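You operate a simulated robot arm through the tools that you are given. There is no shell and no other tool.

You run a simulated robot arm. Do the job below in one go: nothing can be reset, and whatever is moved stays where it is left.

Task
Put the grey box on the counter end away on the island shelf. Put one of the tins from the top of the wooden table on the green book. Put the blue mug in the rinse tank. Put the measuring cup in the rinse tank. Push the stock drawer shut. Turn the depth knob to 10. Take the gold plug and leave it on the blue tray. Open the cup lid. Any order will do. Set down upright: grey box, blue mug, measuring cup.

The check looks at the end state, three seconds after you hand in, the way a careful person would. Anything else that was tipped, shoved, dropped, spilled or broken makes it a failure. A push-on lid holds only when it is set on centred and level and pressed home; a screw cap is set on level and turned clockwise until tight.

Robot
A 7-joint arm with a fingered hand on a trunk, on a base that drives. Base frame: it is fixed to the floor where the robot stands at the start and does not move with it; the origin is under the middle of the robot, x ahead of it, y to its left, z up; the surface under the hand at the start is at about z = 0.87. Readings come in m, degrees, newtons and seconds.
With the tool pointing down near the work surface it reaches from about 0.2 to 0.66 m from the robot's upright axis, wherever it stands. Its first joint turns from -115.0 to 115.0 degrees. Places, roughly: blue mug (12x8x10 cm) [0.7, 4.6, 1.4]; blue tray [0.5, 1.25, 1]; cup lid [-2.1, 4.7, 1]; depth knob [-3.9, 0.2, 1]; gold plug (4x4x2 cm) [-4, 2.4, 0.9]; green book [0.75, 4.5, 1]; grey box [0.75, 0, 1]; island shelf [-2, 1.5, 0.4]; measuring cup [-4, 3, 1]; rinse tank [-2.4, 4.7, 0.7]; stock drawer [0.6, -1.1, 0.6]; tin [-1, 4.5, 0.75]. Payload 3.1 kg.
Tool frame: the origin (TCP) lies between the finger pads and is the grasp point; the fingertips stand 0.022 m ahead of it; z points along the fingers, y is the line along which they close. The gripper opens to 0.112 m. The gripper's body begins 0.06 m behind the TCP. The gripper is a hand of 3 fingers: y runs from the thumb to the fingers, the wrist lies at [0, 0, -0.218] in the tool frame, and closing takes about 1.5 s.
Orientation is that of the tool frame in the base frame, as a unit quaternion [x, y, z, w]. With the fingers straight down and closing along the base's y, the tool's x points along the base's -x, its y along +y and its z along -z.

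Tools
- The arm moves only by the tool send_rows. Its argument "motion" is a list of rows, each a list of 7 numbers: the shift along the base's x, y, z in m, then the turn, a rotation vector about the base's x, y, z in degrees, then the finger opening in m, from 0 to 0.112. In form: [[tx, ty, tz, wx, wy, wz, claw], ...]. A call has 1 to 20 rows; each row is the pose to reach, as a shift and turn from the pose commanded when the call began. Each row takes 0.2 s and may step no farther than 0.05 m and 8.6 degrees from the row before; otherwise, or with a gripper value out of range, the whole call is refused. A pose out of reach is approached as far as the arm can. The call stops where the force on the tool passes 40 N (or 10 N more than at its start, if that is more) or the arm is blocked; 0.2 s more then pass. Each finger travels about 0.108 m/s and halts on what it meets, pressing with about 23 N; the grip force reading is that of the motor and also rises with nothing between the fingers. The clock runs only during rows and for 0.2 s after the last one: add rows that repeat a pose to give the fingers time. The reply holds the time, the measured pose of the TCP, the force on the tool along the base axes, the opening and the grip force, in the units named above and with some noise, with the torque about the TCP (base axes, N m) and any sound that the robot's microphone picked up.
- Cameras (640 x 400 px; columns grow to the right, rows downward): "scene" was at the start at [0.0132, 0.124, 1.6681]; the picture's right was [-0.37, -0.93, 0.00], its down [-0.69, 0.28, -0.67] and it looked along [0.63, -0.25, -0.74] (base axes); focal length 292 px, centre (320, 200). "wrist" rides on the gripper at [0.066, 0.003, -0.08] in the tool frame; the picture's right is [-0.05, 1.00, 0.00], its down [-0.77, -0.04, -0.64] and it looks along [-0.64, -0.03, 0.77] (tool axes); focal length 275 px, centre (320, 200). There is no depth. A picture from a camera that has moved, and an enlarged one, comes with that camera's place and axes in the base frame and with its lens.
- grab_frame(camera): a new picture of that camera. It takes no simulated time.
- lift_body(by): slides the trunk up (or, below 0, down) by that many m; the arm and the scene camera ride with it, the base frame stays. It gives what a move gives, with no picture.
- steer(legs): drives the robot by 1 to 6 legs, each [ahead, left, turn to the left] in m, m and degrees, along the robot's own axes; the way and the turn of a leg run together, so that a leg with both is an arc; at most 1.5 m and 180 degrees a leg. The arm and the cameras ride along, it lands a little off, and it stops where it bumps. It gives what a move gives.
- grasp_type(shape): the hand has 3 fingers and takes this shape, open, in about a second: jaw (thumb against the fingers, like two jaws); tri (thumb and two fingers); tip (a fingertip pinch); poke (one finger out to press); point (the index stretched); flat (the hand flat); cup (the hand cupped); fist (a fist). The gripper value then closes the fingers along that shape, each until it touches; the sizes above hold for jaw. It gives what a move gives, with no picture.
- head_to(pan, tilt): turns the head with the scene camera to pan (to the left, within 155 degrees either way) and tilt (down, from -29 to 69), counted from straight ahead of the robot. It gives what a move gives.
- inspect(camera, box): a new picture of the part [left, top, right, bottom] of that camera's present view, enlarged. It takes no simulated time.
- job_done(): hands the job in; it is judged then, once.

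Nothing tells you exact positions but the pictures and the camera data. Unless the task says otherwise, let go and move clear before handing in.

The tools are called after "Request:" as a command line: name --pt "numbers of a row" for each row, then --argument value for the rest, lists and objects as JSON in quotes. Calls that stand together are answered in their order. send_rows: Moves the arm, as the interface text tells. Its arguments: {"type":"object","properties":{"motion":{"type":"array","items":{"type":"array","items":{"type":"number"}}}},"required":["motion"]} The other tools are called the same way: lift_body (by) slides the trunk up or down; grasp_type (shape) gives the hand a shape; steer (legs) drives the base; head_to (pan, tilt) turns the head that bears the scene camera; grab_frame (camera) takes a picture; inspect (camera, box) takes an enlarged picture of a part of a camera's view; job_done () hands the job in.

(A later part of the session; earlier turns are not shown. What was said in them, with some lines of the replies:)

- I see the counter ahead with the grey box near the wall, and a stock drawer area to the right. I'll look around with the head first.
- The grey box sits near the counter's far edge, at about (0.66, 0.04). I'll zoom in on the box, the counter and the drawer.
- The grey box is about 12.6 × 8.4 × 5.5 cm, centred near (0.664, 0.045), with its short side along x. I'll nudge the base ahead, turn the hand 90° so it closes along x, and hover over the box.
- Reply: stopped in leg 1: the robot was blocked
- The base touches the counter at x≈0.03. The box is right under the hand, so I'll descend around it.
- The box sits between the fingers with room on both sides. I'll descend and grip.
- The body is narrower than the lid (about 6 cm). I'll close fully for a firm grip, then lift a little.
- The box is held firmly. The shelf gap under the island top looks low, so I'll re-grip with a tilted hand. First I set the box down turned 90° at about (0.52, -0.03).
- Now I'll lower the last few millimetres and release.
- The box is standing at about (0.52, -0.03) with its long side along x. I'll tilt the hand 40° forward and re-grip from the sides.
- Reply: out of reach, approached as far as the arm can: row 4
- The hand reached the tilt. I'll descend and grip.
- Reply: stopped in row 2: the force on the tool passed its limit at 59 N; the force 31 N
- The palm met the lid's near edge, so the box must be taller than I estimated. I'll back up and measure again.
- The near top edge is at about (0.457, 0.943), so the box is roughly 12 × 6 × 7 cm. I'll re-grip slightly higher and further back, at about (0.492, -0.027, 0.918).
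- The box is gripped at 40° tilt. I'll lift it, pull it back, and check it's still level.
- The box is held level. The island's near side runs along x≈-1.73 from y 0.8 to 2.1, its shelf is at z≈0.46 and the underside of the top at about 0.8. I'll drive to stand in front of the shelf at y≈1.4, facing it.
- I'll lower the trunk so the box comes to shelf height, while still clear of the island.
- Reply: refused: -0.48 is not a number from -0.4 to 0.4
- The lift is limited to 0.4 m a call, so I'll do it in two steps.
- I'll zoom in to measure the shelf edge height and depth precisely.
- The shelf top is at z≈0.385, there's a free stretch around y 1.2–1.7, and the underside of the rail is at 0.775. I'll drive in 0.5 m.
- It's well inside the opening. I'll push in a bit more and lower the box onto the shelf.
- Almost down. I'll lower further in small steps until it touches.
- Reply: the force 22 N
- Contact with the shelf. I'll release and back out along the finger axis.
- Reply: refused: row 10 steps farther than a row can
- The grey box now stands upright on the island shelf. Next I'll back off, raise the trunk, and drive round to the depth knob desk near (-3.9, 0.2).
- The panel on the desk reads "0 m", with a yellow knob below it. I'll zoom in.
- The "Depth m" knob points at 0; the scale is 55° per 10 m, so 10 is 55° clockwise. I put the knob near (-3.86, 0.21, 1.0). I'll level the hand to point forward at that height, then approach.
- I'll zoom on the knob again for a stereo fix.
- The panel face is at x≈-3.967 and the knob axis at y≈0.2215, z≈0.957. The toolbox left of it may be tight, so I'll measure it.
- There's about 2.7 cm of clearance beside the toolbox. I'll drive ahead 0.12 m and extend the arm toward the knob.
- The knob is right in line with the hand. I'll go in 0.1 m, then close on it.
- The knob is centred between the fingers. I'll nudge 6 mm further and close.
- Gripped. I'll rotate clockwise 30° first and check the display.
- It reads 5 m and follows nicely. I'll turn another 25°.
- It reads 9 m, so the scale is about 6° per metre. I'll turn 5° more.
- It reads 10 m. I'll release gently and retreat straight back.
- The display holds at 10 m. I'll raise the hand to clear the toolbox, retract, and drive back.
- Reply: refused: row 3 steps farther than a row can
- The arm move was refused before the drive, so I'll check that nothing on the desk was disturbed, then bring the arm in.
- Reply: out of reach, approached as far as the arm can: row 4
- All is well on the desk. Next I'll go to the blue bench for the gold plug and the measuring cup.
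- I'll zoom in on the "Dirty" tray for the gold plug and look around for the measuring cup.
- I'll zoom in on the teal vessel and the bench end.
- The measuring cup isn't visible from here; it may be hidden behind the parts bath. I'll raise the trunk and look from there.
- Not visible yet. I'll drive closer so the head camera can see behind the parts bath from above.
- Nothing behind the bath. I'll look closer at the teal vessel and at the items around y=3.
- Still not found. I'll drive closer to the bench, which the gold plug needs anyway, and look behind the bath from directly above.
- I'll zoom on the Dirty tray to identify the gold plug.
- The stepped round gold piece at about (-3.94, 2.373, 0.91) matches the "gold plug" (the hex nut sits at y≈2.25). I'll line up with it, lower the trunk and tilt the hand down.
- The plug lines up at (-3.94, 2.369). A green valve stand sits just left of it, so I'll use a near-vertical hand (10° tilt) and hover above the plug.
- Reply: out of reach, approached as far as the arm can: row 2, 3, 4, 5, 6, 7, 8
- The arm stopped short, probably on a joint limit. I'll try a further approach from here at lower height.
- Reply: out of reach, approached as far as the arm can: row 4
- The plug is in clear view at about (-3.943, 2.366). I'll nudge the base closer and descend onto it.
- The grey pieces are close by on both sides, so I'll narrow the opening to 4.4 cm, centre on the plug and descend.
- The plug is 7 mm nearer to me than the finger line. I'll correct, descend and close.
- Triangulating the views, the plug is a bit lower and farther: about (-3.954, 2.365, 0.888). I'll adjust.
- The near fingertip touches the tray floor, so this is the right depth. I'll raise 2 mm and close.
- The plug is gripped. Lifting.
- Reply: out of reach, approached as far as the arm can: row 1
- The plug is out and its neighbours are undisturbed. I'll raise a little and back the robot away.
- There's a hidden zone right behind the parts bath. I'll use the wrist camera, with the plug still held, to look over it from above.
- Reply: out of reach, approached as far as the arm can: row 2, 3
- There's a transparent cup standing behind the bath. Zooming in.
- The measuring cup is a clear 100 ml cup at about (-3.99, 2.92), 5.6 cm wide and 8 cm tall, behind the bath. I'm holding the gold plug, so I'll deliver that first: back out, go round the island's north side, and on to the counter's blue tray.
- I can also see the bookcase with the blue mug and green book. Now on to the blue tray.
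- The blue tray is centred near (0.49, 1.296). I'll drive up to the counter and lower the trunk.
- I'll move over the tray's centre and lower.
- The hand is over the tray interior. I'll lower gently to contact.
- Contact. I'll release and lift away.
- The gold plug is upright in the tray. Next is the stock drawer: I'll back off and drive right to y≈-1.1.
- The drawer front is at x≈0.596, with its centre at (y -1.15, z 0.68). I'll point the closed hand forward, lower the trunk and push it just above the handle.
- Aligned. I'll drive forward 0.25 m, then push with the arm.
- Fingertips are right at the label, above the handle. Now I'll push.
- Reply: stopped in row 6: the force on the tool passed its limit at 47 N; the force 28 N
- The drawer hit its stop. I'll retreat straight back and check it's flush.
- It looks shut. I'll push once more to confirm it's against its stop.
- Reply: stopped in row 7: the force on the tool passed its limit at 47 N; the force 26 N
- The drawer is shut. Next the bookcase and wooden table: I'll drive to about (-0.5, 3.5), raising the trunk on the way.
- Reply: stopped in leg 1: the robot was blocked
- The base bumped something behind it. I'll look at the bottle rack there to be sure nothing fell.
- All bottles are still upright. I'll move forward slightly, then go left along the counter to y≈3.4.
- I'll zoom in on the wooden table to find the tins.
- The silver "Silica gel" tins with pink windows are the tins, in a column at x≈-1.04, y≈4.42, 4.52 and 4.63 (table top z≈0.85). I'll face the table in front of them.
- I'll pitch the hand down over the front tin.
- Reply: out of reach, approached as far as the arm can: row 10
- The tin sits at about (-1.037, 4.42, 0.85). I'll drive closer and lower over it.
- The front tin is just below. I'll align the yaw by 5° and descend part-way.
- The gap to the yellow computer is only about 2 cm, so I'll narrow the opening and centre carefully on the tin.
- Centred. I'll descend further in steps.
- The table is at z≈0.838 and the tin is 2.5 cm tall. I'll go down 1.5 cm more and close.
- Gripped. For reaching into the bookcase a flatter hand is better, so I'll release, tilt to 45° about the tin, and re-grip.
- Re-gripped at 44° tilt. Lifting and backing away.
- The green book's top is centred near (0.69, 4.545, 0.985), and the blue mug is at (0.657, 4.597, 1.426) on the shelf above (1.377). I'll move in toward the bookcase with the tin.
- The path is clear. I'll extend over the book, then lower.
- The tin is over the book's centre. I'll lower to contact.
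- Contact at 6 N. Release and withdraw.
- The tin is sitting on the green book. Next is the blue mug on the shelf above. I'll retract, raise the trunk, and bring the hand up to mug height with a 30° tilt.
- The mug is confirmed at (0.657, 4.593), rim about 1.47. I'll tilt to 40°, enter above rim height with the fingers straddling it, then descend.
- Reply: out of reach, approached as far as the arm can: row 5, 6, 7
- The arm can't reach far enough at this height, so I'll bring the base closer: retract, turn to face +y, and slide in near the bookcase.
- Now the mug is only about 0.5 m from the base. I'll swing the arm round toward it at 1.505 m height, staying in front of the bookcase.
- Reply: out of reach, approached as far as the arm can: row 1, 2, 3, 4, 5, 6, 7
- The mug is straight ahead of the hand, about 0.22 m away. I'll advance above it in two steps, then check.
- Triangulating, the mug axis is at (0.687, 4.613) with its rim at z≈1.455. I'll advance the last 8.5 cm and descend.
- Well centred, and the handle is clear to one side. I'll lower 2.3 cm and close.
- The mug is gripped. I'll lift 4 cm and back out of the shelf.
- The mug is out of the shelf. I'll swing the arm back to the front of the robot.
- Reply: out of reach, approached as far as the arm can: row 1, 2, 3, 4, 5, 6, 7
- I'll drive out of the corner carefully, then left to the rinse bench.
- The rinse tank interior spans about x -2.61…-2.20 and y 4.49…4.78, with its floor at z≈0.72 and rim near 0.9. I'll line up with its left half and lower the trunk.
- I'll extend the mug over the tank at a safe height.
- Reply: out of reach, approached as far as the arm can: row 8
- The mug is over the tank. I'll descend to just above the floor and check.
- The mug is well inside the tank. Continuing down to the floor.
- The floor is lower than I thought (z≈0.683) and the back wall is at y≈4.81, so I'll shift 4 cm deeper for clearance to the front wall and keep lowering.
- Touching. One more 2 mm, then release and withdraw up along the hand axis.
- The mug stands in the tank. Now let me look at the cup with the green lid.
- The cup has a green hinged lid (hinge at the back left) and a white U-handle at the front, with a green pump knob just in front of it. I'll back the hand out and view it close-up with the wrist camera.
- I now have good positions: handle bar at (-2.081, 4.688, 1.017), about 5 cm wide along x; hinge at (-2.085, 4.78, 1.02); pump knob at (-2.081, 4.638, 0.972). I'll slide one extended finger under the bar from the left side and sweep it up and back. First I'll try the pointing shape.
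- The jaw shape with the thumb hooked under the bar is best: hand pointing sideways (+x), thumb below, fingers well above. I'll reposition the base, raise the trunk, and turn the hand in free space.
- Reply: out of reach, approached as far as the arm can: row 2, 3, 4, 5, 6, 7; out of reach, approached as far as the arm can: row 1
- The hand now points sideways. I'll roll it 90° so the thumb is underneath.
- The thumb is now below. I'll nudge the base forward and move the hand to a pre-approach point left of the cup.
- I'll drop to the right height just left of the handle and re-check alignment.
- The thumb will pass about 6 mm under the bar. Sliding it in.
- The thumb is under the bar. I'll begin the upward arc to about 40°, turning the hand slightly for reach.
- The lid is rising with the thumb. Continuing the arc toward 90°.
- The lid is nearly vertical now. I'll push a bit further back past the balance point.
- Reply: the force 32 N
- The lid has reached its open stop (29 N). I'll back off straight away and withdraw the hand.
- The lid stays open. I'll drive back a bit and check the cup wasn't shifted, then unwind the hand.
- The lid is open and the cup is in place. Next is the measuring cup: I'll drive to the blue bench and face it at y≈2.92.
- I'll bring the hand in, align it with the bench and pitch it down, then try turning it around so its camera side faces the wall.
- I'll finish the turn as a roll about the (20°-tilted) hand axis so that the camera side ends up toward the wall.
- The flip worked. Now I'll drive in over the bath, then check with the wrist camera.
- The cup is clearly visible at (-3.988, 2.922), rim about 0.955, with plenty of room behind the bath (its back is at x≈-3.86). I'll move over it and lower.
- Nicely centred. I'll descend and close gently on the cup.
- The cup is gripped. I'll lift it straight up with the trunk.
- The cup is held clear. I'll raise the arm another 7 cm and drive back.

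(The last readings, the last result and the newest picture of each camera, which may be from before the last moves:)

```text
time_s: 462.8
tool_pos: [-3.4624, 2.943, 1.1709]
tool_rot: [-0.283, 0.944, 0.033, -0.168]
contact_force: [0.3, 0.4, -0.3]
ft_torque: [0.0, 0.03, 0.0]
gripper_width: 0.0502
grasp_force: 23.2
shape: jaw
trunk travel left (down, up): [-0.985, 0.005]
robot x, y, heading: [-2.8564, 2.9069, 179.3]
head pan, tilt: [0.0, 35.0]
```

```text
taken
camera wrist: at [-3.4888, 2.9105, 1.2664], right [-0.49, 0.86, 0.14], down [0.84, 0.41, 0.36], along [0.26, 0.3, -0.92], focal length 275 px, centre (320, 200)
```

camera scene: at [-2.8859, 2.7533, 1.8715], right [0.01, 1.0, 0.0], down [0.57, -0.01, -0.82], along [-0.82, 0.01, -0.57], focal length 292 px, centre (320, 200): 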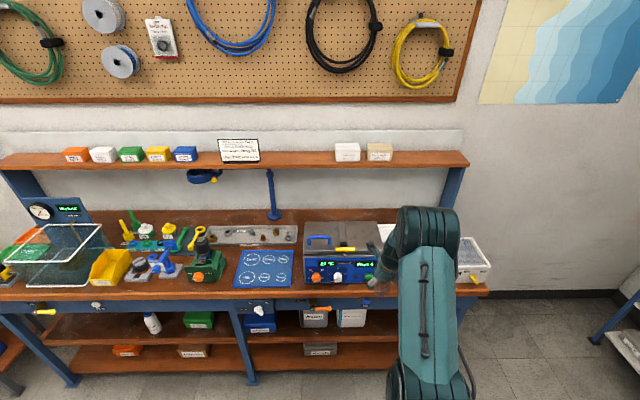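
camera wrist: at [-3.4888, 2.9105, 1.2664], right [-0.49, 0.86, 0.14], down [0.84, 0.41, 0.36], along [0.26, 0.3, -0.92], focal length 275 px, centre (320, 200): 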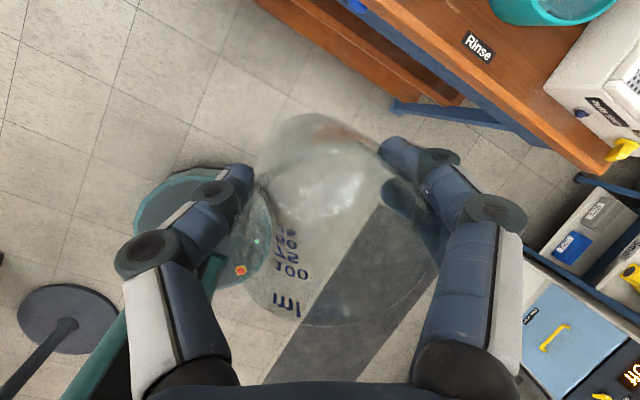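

The cup is safely out. I'll turn toward the rinse bench and line up with the tank's right half.

Request:
inspect --camera "scene" --box '[280, 200, 440, 300]'

Request:
steer --legs '[[0, 0, -89.3], [0.6, -0.49, 0]]'

Request:
lift_body --by -0.28

Request:
head_to --pan 0 --tilt 45

Request:
grab_frame --camera "scene"

```text
4.00 times, centred on (360, 250) of scene
camera zoom: at [-2.8859, 2.7533, 1.8715], right [0.01, 1.0, 0.0], down [0.57, -0.01, -0.82], along [-0.82, 0.01, -0.57], focal length 1167 px, centre (160, 0)
```

zoom: 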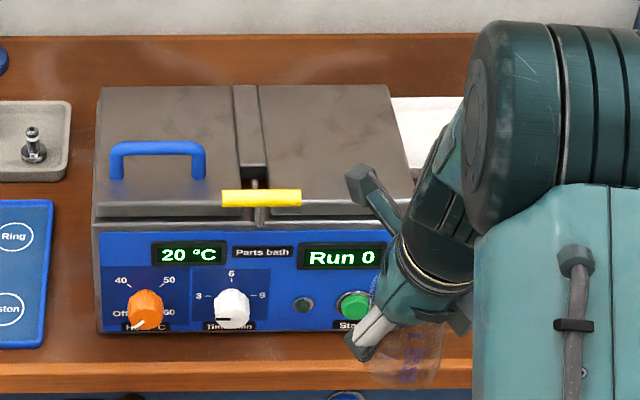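

```text
time_s: 470.8
tool_pos: [-2.3234, 4.0981, 1.1711]
tool_rot: [0.465, 0.869, 0.142, -0.095]
contact_force: [0.1, 0.1, -1.1]
ft_torque: [0.02, -0.01, -0.01]
gripper_width: 0.0502
grasp_force: 23.0
shape: jaw
trunk travel left (down, up): [-0.985, 0.005]
robot x, y, heading: [-2.3574, 3.492, 89.6]
head pan, tilt: [0.0, 35.0]
```

```text
time_s: 473.6
tool_pos: [-2.323, 4.0994, 0.8906]
tool_rot: [0.466, 0.868, 0.141, -0.094]
contact_force: [0.0, -0.1, 0.8]
ft_torque: [-0.03, -0.01, 0.0]
gripper_width: 0.0502
grasp_force: 22.5
shape: jaw
trunk travel left (down, up): [-0.705, 0.285]
robot x, y, heading: [-2.3611, 3.4912, 89.4]
head pan, tilt: [0.0, 35.0]
```

```text
time_s: 474.3
tool_pos: [-2.3236, 4.0995, 0.889]
tool_rot: [0.465, 0.869, 0.141, -0.095]
contact_force: [-0.4, -0.4, -0.7]
ft_torque: [-0.02, -0.01, -0.03]
gripper_width: 0.0502
grasp_force: 23.3
shape: jaw
trunk travel left (down, up): [-0.705, 0.285]
robot x, y, heading: [-2.3568, 3.4951, 89.5]
head pan, tilt: [0.0, 45.0]
```

```text
taken
camera scene: at [-2.5114, 3.5153, 1.5767], right [1.0, -0.01, 0.0], down [-0.01, -0.71, -0.71], along [0.01, 0.71, -0.71], focal length 292 px, centre (320, 200)
```

scene: 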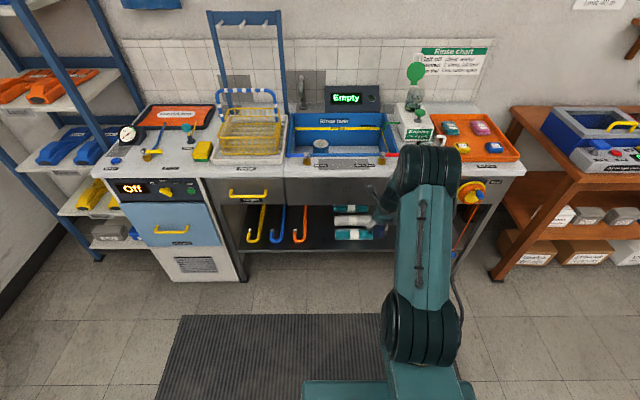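

The bath's controls are untouched. I'll raise the hand, then drive in so the cup is over the tank.

Request:
send_rows --pt "0 -0.01 0.04 0 0 0 0.035" --pt "0 -0.02 0.08 0 0 0 0.035" --pt "0 -0.03 0.12 0 0 0 0.035" --pt "0 -0.04 0.16 0 0 0 0.035" --pt "0 -0.045 0.2 0 0 0 0.035"

Request:
steer --legs '[[0.5, 0, 0.5]]'

Request:
grab_frame --camera "wrist"

Request:
grab_frame --camera "scene"

```text
time_s: 475.5
tool_pos: [-2.3239, 4.0514, 1.0887]
tool_rot: [0.465, 0.868, 0.142, -0.095]
contact_force: [0.4, -0.2, -0.8]
ft_torque: [0.02, 0.01, 0.02]
gripper_width: 0.0503
grasp_force: 22.6
shape: jaw
trunk travel left (down, up): [-0.705, 0.285]
robot x, y, heading: [-2.3587, 3.4928, 89.4]
head pan, tilt: [0.0, 45.0]
```

```text
time_s: 478.5
tool_pos: [-2.3265, 4.5513, 1.0878]
tool_rot: [0.462, 0.87, 0.141, -0.096]
contact_force: [0.0, -0.2, 0.0]
ft_torque: [-0.03, 0.01, 0.02]
gripper_width: 0.0501
grasp_force: 22.9
shape: jaw
trunk travel left (down, up): [-0.705, 0.285]
robot x, y, heading: [-2.3543, 3.9882, 90.0]
head pan, tilt: [0.0, 45.0]
```

```text
taken
camera wrist: at [-2.3576, 4.5759, 1.1843], right [0.86, 0.5, 0.14], down [0.42, -0.83, 0.36], along [0.3, -0.25, -0.92], focal length 275 px, centre (320, 200)
```

wrist: 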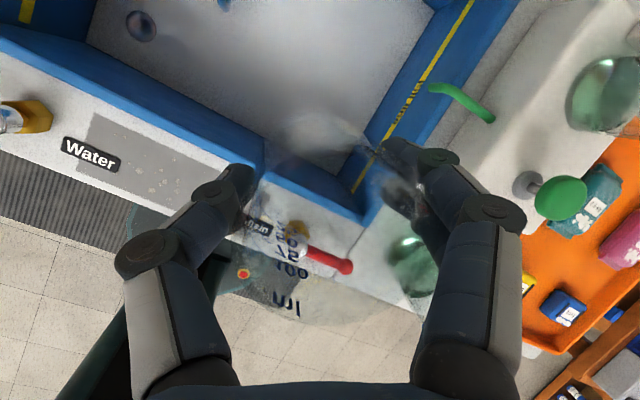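

```text
taken
camera scene: at [-2.5089, 4.0116, 1.5767], right [1.0, 0.0, 0.0], down [0.0, -0.71, -0.71], along [0.0, 0.71, -0.71], focal length 292 px, centre (320, 200)
```

scene: 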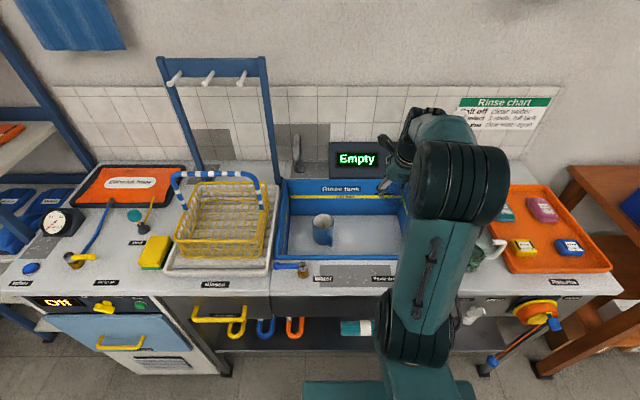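

I'll bring the cup down and deeper into the tank.

Request:
send_rows --pt "-0.003 0.02 -0.035 0 0 0 0.035" --pt "-0.006 0.04 -0.07 0 0 0 0.035" --pt "-0.01 0.065 -0.105 0 0 0 0.035" --pt "-0.013 0.09 -0.14 0 0 0 0.035" --pt "-0.013 0.11 -0.175 0 0 0 0.035" --pt "-0.013 0.11 -0.21 0 0 0 0.035" --pt "-0.013 0.11 -0.25 0 0 0 0.035"

Request:
grab_frame --camera "wrist"

Request:
grab_frame --camera "scene"

```text
time_s: 480.1
tool_pos: [-2.3391, 4.6598, 0.8364]
tool_rot: [0.462, 0.87, 0.142, -0.096]
contact_force: [-0.6, 0.3, 0.0]
ft_torque: [0.02, -0.03, -0.02]
gripper_width: 0.05
grasp_force: 23.1
shape: jaw
trunk travel left (down, up): [-0.705, 0.285]
robot x, y, heading: [-2.3597, 3.9869, 89.9]
head pan, tilt: [0.0, 45.0]
```

```text
taken
camera wrist: at [-2.3701, 4.6845, 0.9326], right [0.86, 0.5, 0.14], down [0.42, -0.83, 0.36], along [0.3, -0.25, -0.92], focal length 275 px, centre (320, 200)
```

wrist: 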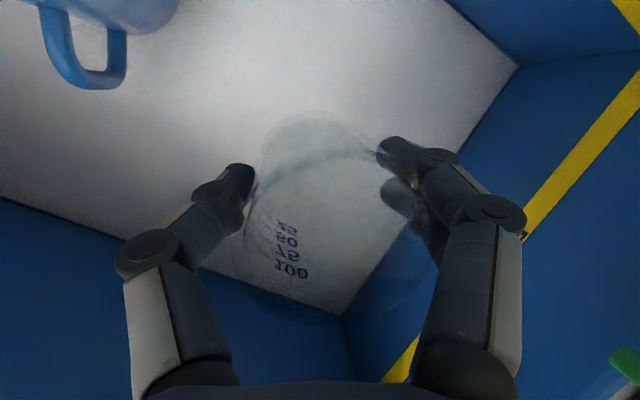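

```text
taken
camera scene: at [-2.5087, 4.0123, 1.5767], right [1.0, 0.0, 0.0], down [0.0, -0.71, -0.71], along [0.0, 0.71, -0.71], focal length 292 px, centre (320, 200)
```

scene: 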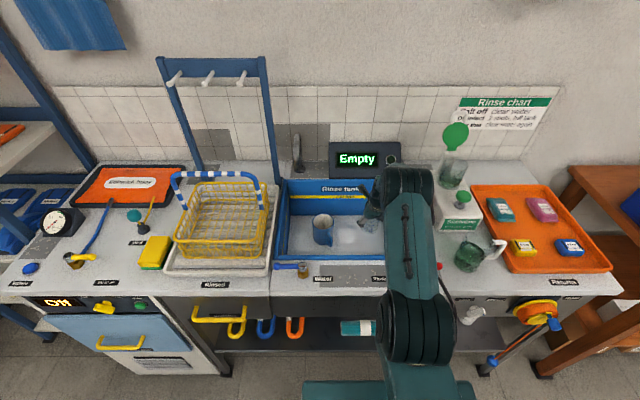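

Request:
send_rows --pt "0 0 -0.035 0 0 0 0.035" --pt "0 0 -0.07 0 0 0 0.035" --pt "0 0 -0.092 0 0 0 0.035"

Request:
send_rows --pt "0 0 -0.005 0 0 0 0.035" --pt "0 0 -0.01 0 0 0 0.035"

Request:
inspect --camera "scene" --box '[20, 270, 160, 340]'

```text
time_s: 480.9
tool_pos: [-2.3394, 4.6605, 0.7457]
tool_rot: [0.461, 0.87, 0.142, -0.097]
contact_force: [-0.6, -0.6, -0.7]
ft_torque: [0.01, 0.0, 0.0]
gripper_width: 0.0502
grasp_force: 23.1
shape: jaw
trunk travel left (down, up): [-0.705, 0.285]
robot x, y, heading: [-2.3575, 3.9891, 90.0]
head pan, tilt: [0.0, 45.0]
```

```text
time_s: 481.5
tool_pos: [-2.3408, 4.6596, 0.737]
tool_rot: [0.462, 0.87, 0.141, -0.096]
contact_force: [-0.4, -0.1, -0.7]
ft_torque: [0.0, 0.0, 0.03]
gripper_width: 0.05
grasp_force: 22.5
shape: jaw
trunk travel left (down, up): [-0.705, 0.285]
robot x, y, heading: [-2.3503, 3.9848, 89.8]
head pan, tilt: [0.0, 45.0]
```

```text
4.57 times, centred on (90, 305) of scene
camera zoom: at [-2.5089, 4.0111, 1.5767], right [1.0, 0.0, 0.0], down [0.0, -0.71, -0.71], along [0.0, 0.71, -0.71], focal length 1333 px, centre (1371, -280)
```

zoom: 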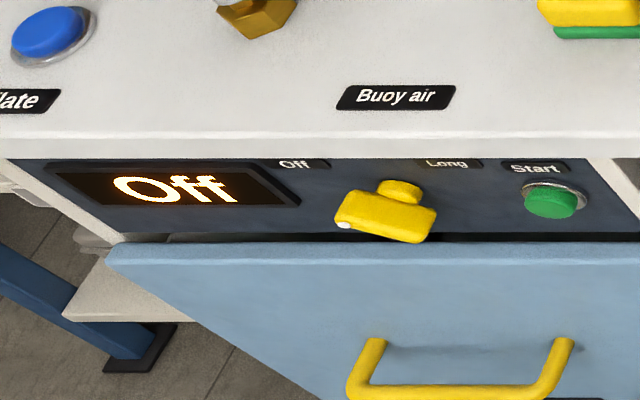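

Request:
send_rows --pt "0 0 -0.004 0 0 0 0.035" --pt "0 0 -0.008 0 0 0 0.035"

Request:
send_rows --pt "0 0 -0.003 0 0 0 0.035" --pt "0 0 -0.005 0 0 0 0.035"

```text
time_s: 482.1
tool_pos: [-2.3399, 4.6603, 0.7276]
tool_rot: [0.462, 0.87, 0.142, -0.095]
contact_force: [-0.5, 0.0, -0.5]
ft_torque: [0.02, -0.03, -0.01]
gripper_width: 0.0501
grasp_force: 23.0
shape: jaw
trunk travel left (down, up): [-0.705, 0.285]
robot x, y, heading: [-2.3569, 3.9904, 89.8]
head pan, tilt: [0.0, 45.0]
```

```text
time_s: 482.7
tool_pos: [-2.3401, 4.6605, 0.7258]
tool_rot: [0.461, 0.871, 0.142, -0.097]
contact_force: [-0.7, 1.8, 9.4]
ft_torque: [-0.11, 0.15, -0.03]
gripper_width: 0.05
grasp_force: 23.1
shape: jaw
trunk travel left (down, up): [-0.705, 0.285]
robot x, y, heading: [-2.3576, 3.9893, 90.0]
head pan, tilt: [0.0, 45.0]
```

Contact with the tank floor. I'll release and lift straight up.

Request:
send_rows --pt "0 0 0.001 0 0 0 0.05" --pt "0 0 0.001 0 0 0 0.065" --pt "0 0 0.001 0 0 0 0.08" --pt "0 0 0.001 0 0 0 0.085" --pt "0 0 0.03 0 0 0 0.085" --pt "0 0 0.07 0 0 0 0.085" --pt "0 0 0.115 0 0 0 0.085" --pt "0 0 0.16 0 0 0 0.085" --pt "0 -0.02 0.2 0 0 0 0.085"

Request:
grab_frame --camera "wrist"

Request:
inspect --camera "scene" --box '[260, 160, 420, 270]'

```text
time_s: 484.7
tool_pos: [-2.3417, 4.6374, 0.9234]
tool_rot: [0.461, 0.871, 0.142, -0.095]
contact_force: [-0.1, 0.7, -0.1]
ft_torque: [-0.01, -0.01, -0.04]
gripper_width: 0.0844
grasp_force: 0.0
shape: jaw
trunk travel left (down, up): [-0.705, 0.285]
robot x, y, heading: [-2.353, 3.9859, 89.8]
head pan, tilt: [0.0, 45.0]
```

```text
taken
camera wrist: at [-2.3717, 4.6629, 1.0204], right [0.86, 0.5, 0.14], down [0.42, -0.83, 0.36], along [0.3, -0.25, -0.92], focal length 275 px, centre (320, 200)
```

wrist: 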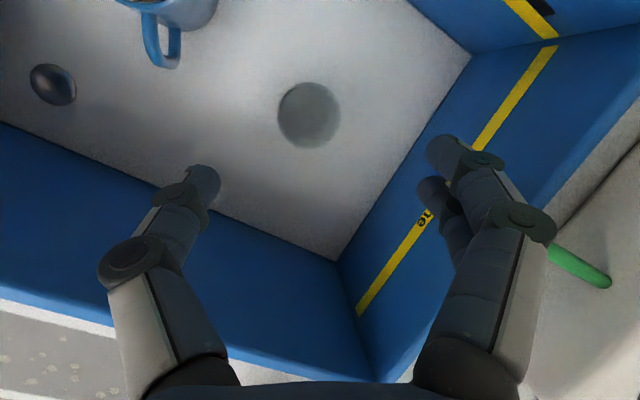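

```text
3.64 times, centred on (340, 215) of scene
camera zoom: at [-2.5094, 4.0089, 1.5766], right [1.0, 0.0, 0.0], down [0.0, -0.71, -0.71], along [0.0, 0.71, -0.71], focal length 1061 px, centre (247, 146)
```

zoom: 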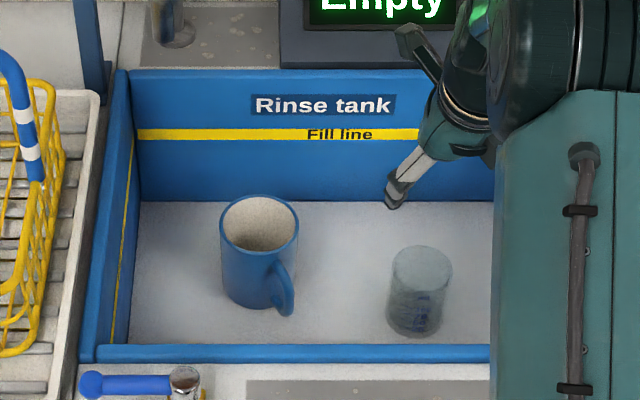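

Both the mug and the measuring cup stand upright in the tank. I'll raise the hand and drive back, then re-check all tasks.

Request:
send_rows --pt "0 -0.02 0.04 0 0 0 0.085" --pt "0 -0.04 0.08 0 0 0 0.085" --pt "0 -0.06 0.12 0 0 0 0.085" --pt "0 -0.08 0.15 0 0 0 0.085"

Request:
steer --legs '[[-0.5, 0, 0]]'

Request:
head_to --pan 0 --tilt 35

Request:
grab_frame --camera "scene"

Request:
inspect --camera "scene" --box '[220, 120, 500, 270]'

Request:
head_to --pan -60 --tilt 20

Request:
grab_frame --camera "scene"

Request:
head_to --pan 140 --tilt 20

Request:
grab_frame --camera "scene"

```text
time_s: 485.7
tool_pos: [-2.3422, 4.5592, 1.0744]
tool_rot: [0.462, 0.87, 0.141, -0.096]
contact_force: [0.2, -0.1, 0.5]
ft_torque: [-0.02, 0.02, 0.01]
gripper_width: 0.0849
grasp_force: 0.1
shape: jaw
trunk travel left (down, up): [-0.705, 0.285]
robot x, y, heading: [-2.3605, 3.9888, 90.0]
head pan, tilt: [0.0, 45.0]
```

```text
time_s: 488.6
tool_pos: [-2.341, 4.06, 1.075]
tool_rot: [0.464, 0.869, 0.142, -0.096]
contact_force: [-0.1, -1.1, 0.3]
ft_torque: [0.01, 0.03, -0.02]
gripper_width: 0.0848
grasp_force: 0.1
shape: jaw
trunk travel left (down, up): [-0.705, 0.285]
robot x, y, heading: [-2.3581, 3.4888, 89.4]
head pan, tilt: [0.0, 45.0]
```

```text
time_s: 489.3
tool_pos: [-2.3408, 4.0589, 1.074]
tool_rot: [0.463, 0.869, 0.142, -0.096]
contact_force: [0.7, 0.6, -0.3]
ft_torque: [0.04, 0.04, 0.03]
gripper_width: 0.0846
grasp_force: 0.1
shape: jaw
trunk travel left (down, up): [-0.705, 0.285]
robot x, y, heading: [-2.3601, 3.4893, 89.5]
head pan, tilt: [0.0, 35.0]
```

```text
taken
camera scene: at [-2.5104, 3.5187, 1.5915], right [1.0, -0.01, 0.0], down [0.0, -0.57, -0.82], along [0.0, 0.82, -0.57], focal length 292 px, centre (320, 200)
```

scene: 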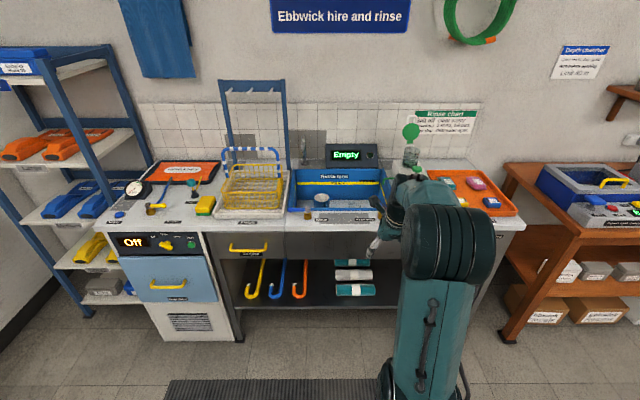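

```text
2.29 times, centred on (360, 195) of scene
camera zoom: at [-2.5104, 3.5187, 1.5915], right [1.0, -0.01, 0.0], down [0.0, -0.57, -0.82], along [0.0, 0.82, -0.57], focal length 667 px, centre (229, 211)
```

zoom: 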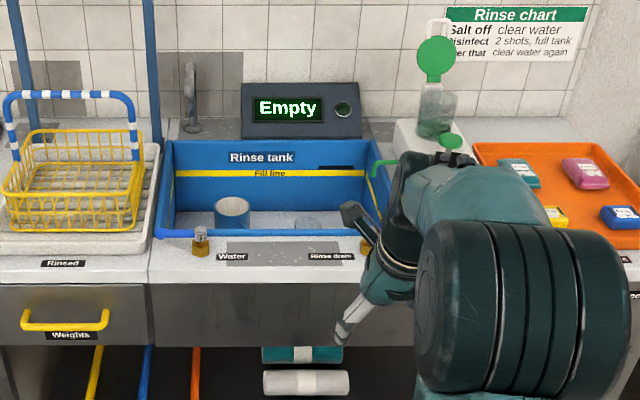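

```text
time_s: 490.6
tool_pos: [-2.3423, 4.0605, 1.075]
tool_rot: [0.464, 0.869, 0.141, -0.096]
contact_force: [0.2, 0.1, -0.6]
ft_torque: [0.02, 0.01, 0.02]
gripper_width: 0.085
grasp_force: 0.1
shape: jaw
trunk travel left (down, up): [-0.705, 0.285]
robot x, y, heading: [-2.3584, 3.4908, 89.5]
head pan, tilt: [-60.0, 20.0]
```

```text
taken
camera scene: at [-2.43, 3.4768, 1.6153], right [0.5, -0.87, 0.0], down [-0.3, -0.17, -0.94], along [0.82, 0.47, -0.34], focal length 292 px, centre (320, 200)
```

scene: 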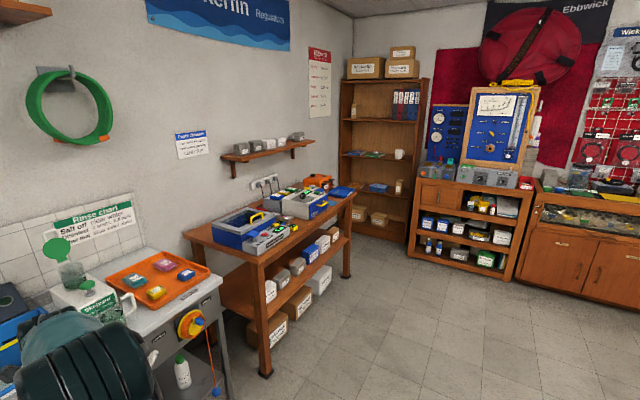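

```text
time_s: 493.6
tool_pos: [-2.3421, 4.0597, 1.0741]
tool_rot: [0.463, 0.87, 0.142, -0.096]
contact_force: [0.4, 0.0, 0.0]
ft_torque: [-0.01, 0.0, 0.0]
gripper_width: 0.0846
grasp_force: 0.1
shape: jaw
trunk travel left (down, up): [-0.705, 0.285]
robot x, y, heading: [-2.3556, 3.4878, 89.5]
head pan, tilt: [140.0, 20.0]
```

```text
taken
camera scene: at [-2.5711, 3.3596, 1.6154], right [-0.76, 0.65, 0.0], down [0.22, 0.26, -0.94], along [-0.61, -0.72, -0.34], focal length 292 px, centre (320, 200)
```

scene: 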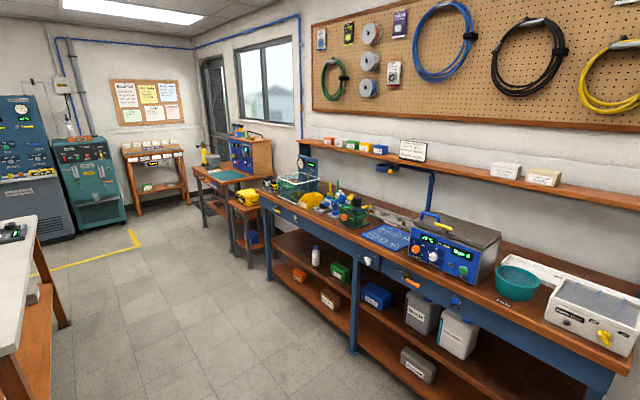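

Everything looks in order. A last zoom at the depth panel and the tin before handing in.

Request:
inspect --camera "scene" --box '[190, 115, 290, 215]'

Request:
head_to --pan -72 --tilt 15

Request:
inspect --camera "scene" --box '[220, 130, 340, 210]'

Request:
head_to --pan -150 --tilt 25

Request:
grab_frame --camera "scene"

```text
4.00 times, centred on (240, 165) of scene
camera zoom: at [-2.5711, 3.3596, 1.6154], right [-0.76, 0.65, 0.0], down [0.22, 0.26, -0.94], along [-0.61, -0.72, -0.34], focal length 1167 px, centre (640, 340)
```

zoom: 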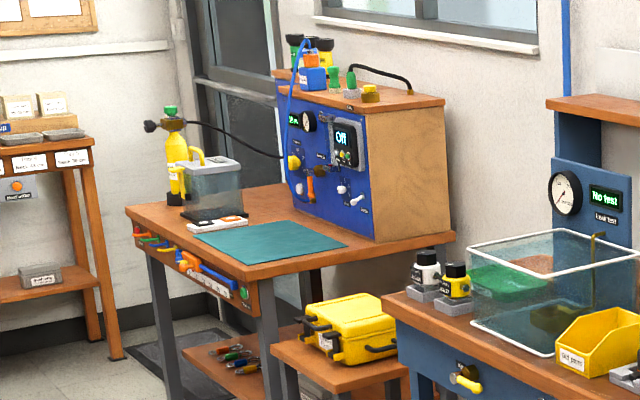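

```text
time_s: 496.6
tool_pos: [-2.3407, 4.0593, 1.0738]
tool_rot: [0.464, 0.869, 0.142, -0.096]
contact_force: [-0.7, 0.7, 0.4]
ft_torque: [0.02, 0.0, 0.0]
gripper_width: 0.0847
grasp_force: 0.1
shape: jaw
trunk travel left (down, up): [-0.705, 0.285]
robot x, y, heading: [-2.3581, 3.4918, 89.8]
head pan, tilt: [-72.0, 15.0]
```

```text
5.00 times, centred on (280, 170) of scene
camera zoom: at [-2.4219, 3.459, 1.6235], right [0.3, -0.95, 0.0], down [-0.25, -0.08, -0.97], along [0.92, 0.29, -0.26], focal length 1458 px, centre (520, 350)
```

zoom: 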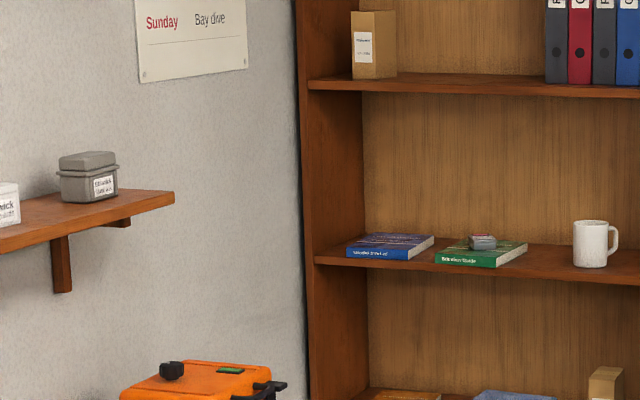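

```text
time_s: 498.1
tool_pos: [-2.3418, 4.0603, 1.0745]
tool_rot: [0.464, 0.869, 0.141, -0.096]
contact_force: [0.5, -0.4, -0.1]
ft_torque: [0.0, 0.01, -0.02]
gripper_width: 0.0848
grasp_force: 0.1
shape: jaw
trunk travel left (down, up): [-0.705, 0.285]
robot x, y, heading: [-2.3594, 3.4886, 89.5]
head pan, tilt: [-150.0, 25.0]
```

```text
taken
camera scene: at [-2.4651, 3.3506, 1.6073], right [-0.87, -0.5, 0.0], down [-0.21, 0.37, -0.91], along [0.45, -0.79, -0.42], focal length 292 px, centre (320, 200)
```

scene: 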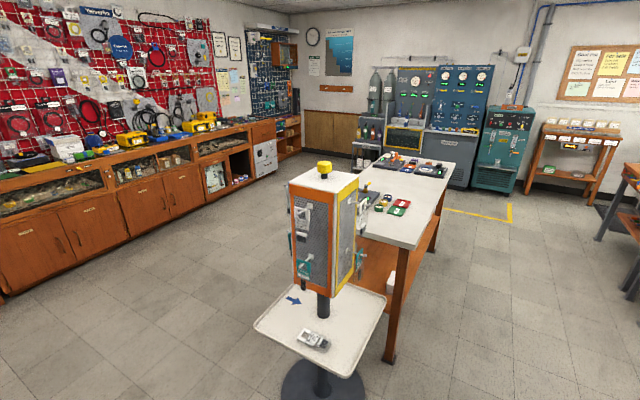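

The tin is on the green book, the mug and measuring cup stand in the tank, and the cup lid is open. The drawer was pushed to its stop, the knob read 10 m after I let go, the gold plug is in the blue tray, and the grey box is on the island shelf. The hand is empty and clear, so I'm handing in.

Request:
job_done

```text
The job is handed in.
```

I did all eight tasks and handed the job in; I don't have the check's result.

| Task | How I left it |
|---|---|
| Grey box | Upright on the island shelf, between the Bags and Bezels boxes |
| Tin | The front silica gel tin from the wooden table, lying on the green book |
| Blue mug | Upright in the left half of the rinse tank |
| Measuring cup | Upright in the right half of the rinse tank; it had been hidden behind the parts bath |
| Stock drawer | Shut; a second push met the same stop |
| Depth knob | The display read 10 m when I let go and on a later look |
| Gold plug | In the blue Repairs tray on the counter |
| Cup lid | Open, and it stayed open after I backed away |

- **Bump:** While backing away from the stock drawer, the base bumped the bottle rack behind it. I looked straight afterwards and all the bottles were still upright.
- **Force on the cup:** Opening the lid pressed against its stop with about 29 N before I backed off. The cup stayed where it was.
- **Choices:** I took the plug to be the round stepped gold piece in the Dirty tray, not the gold hex nut. I took the tins to be the silver silica gel ones.
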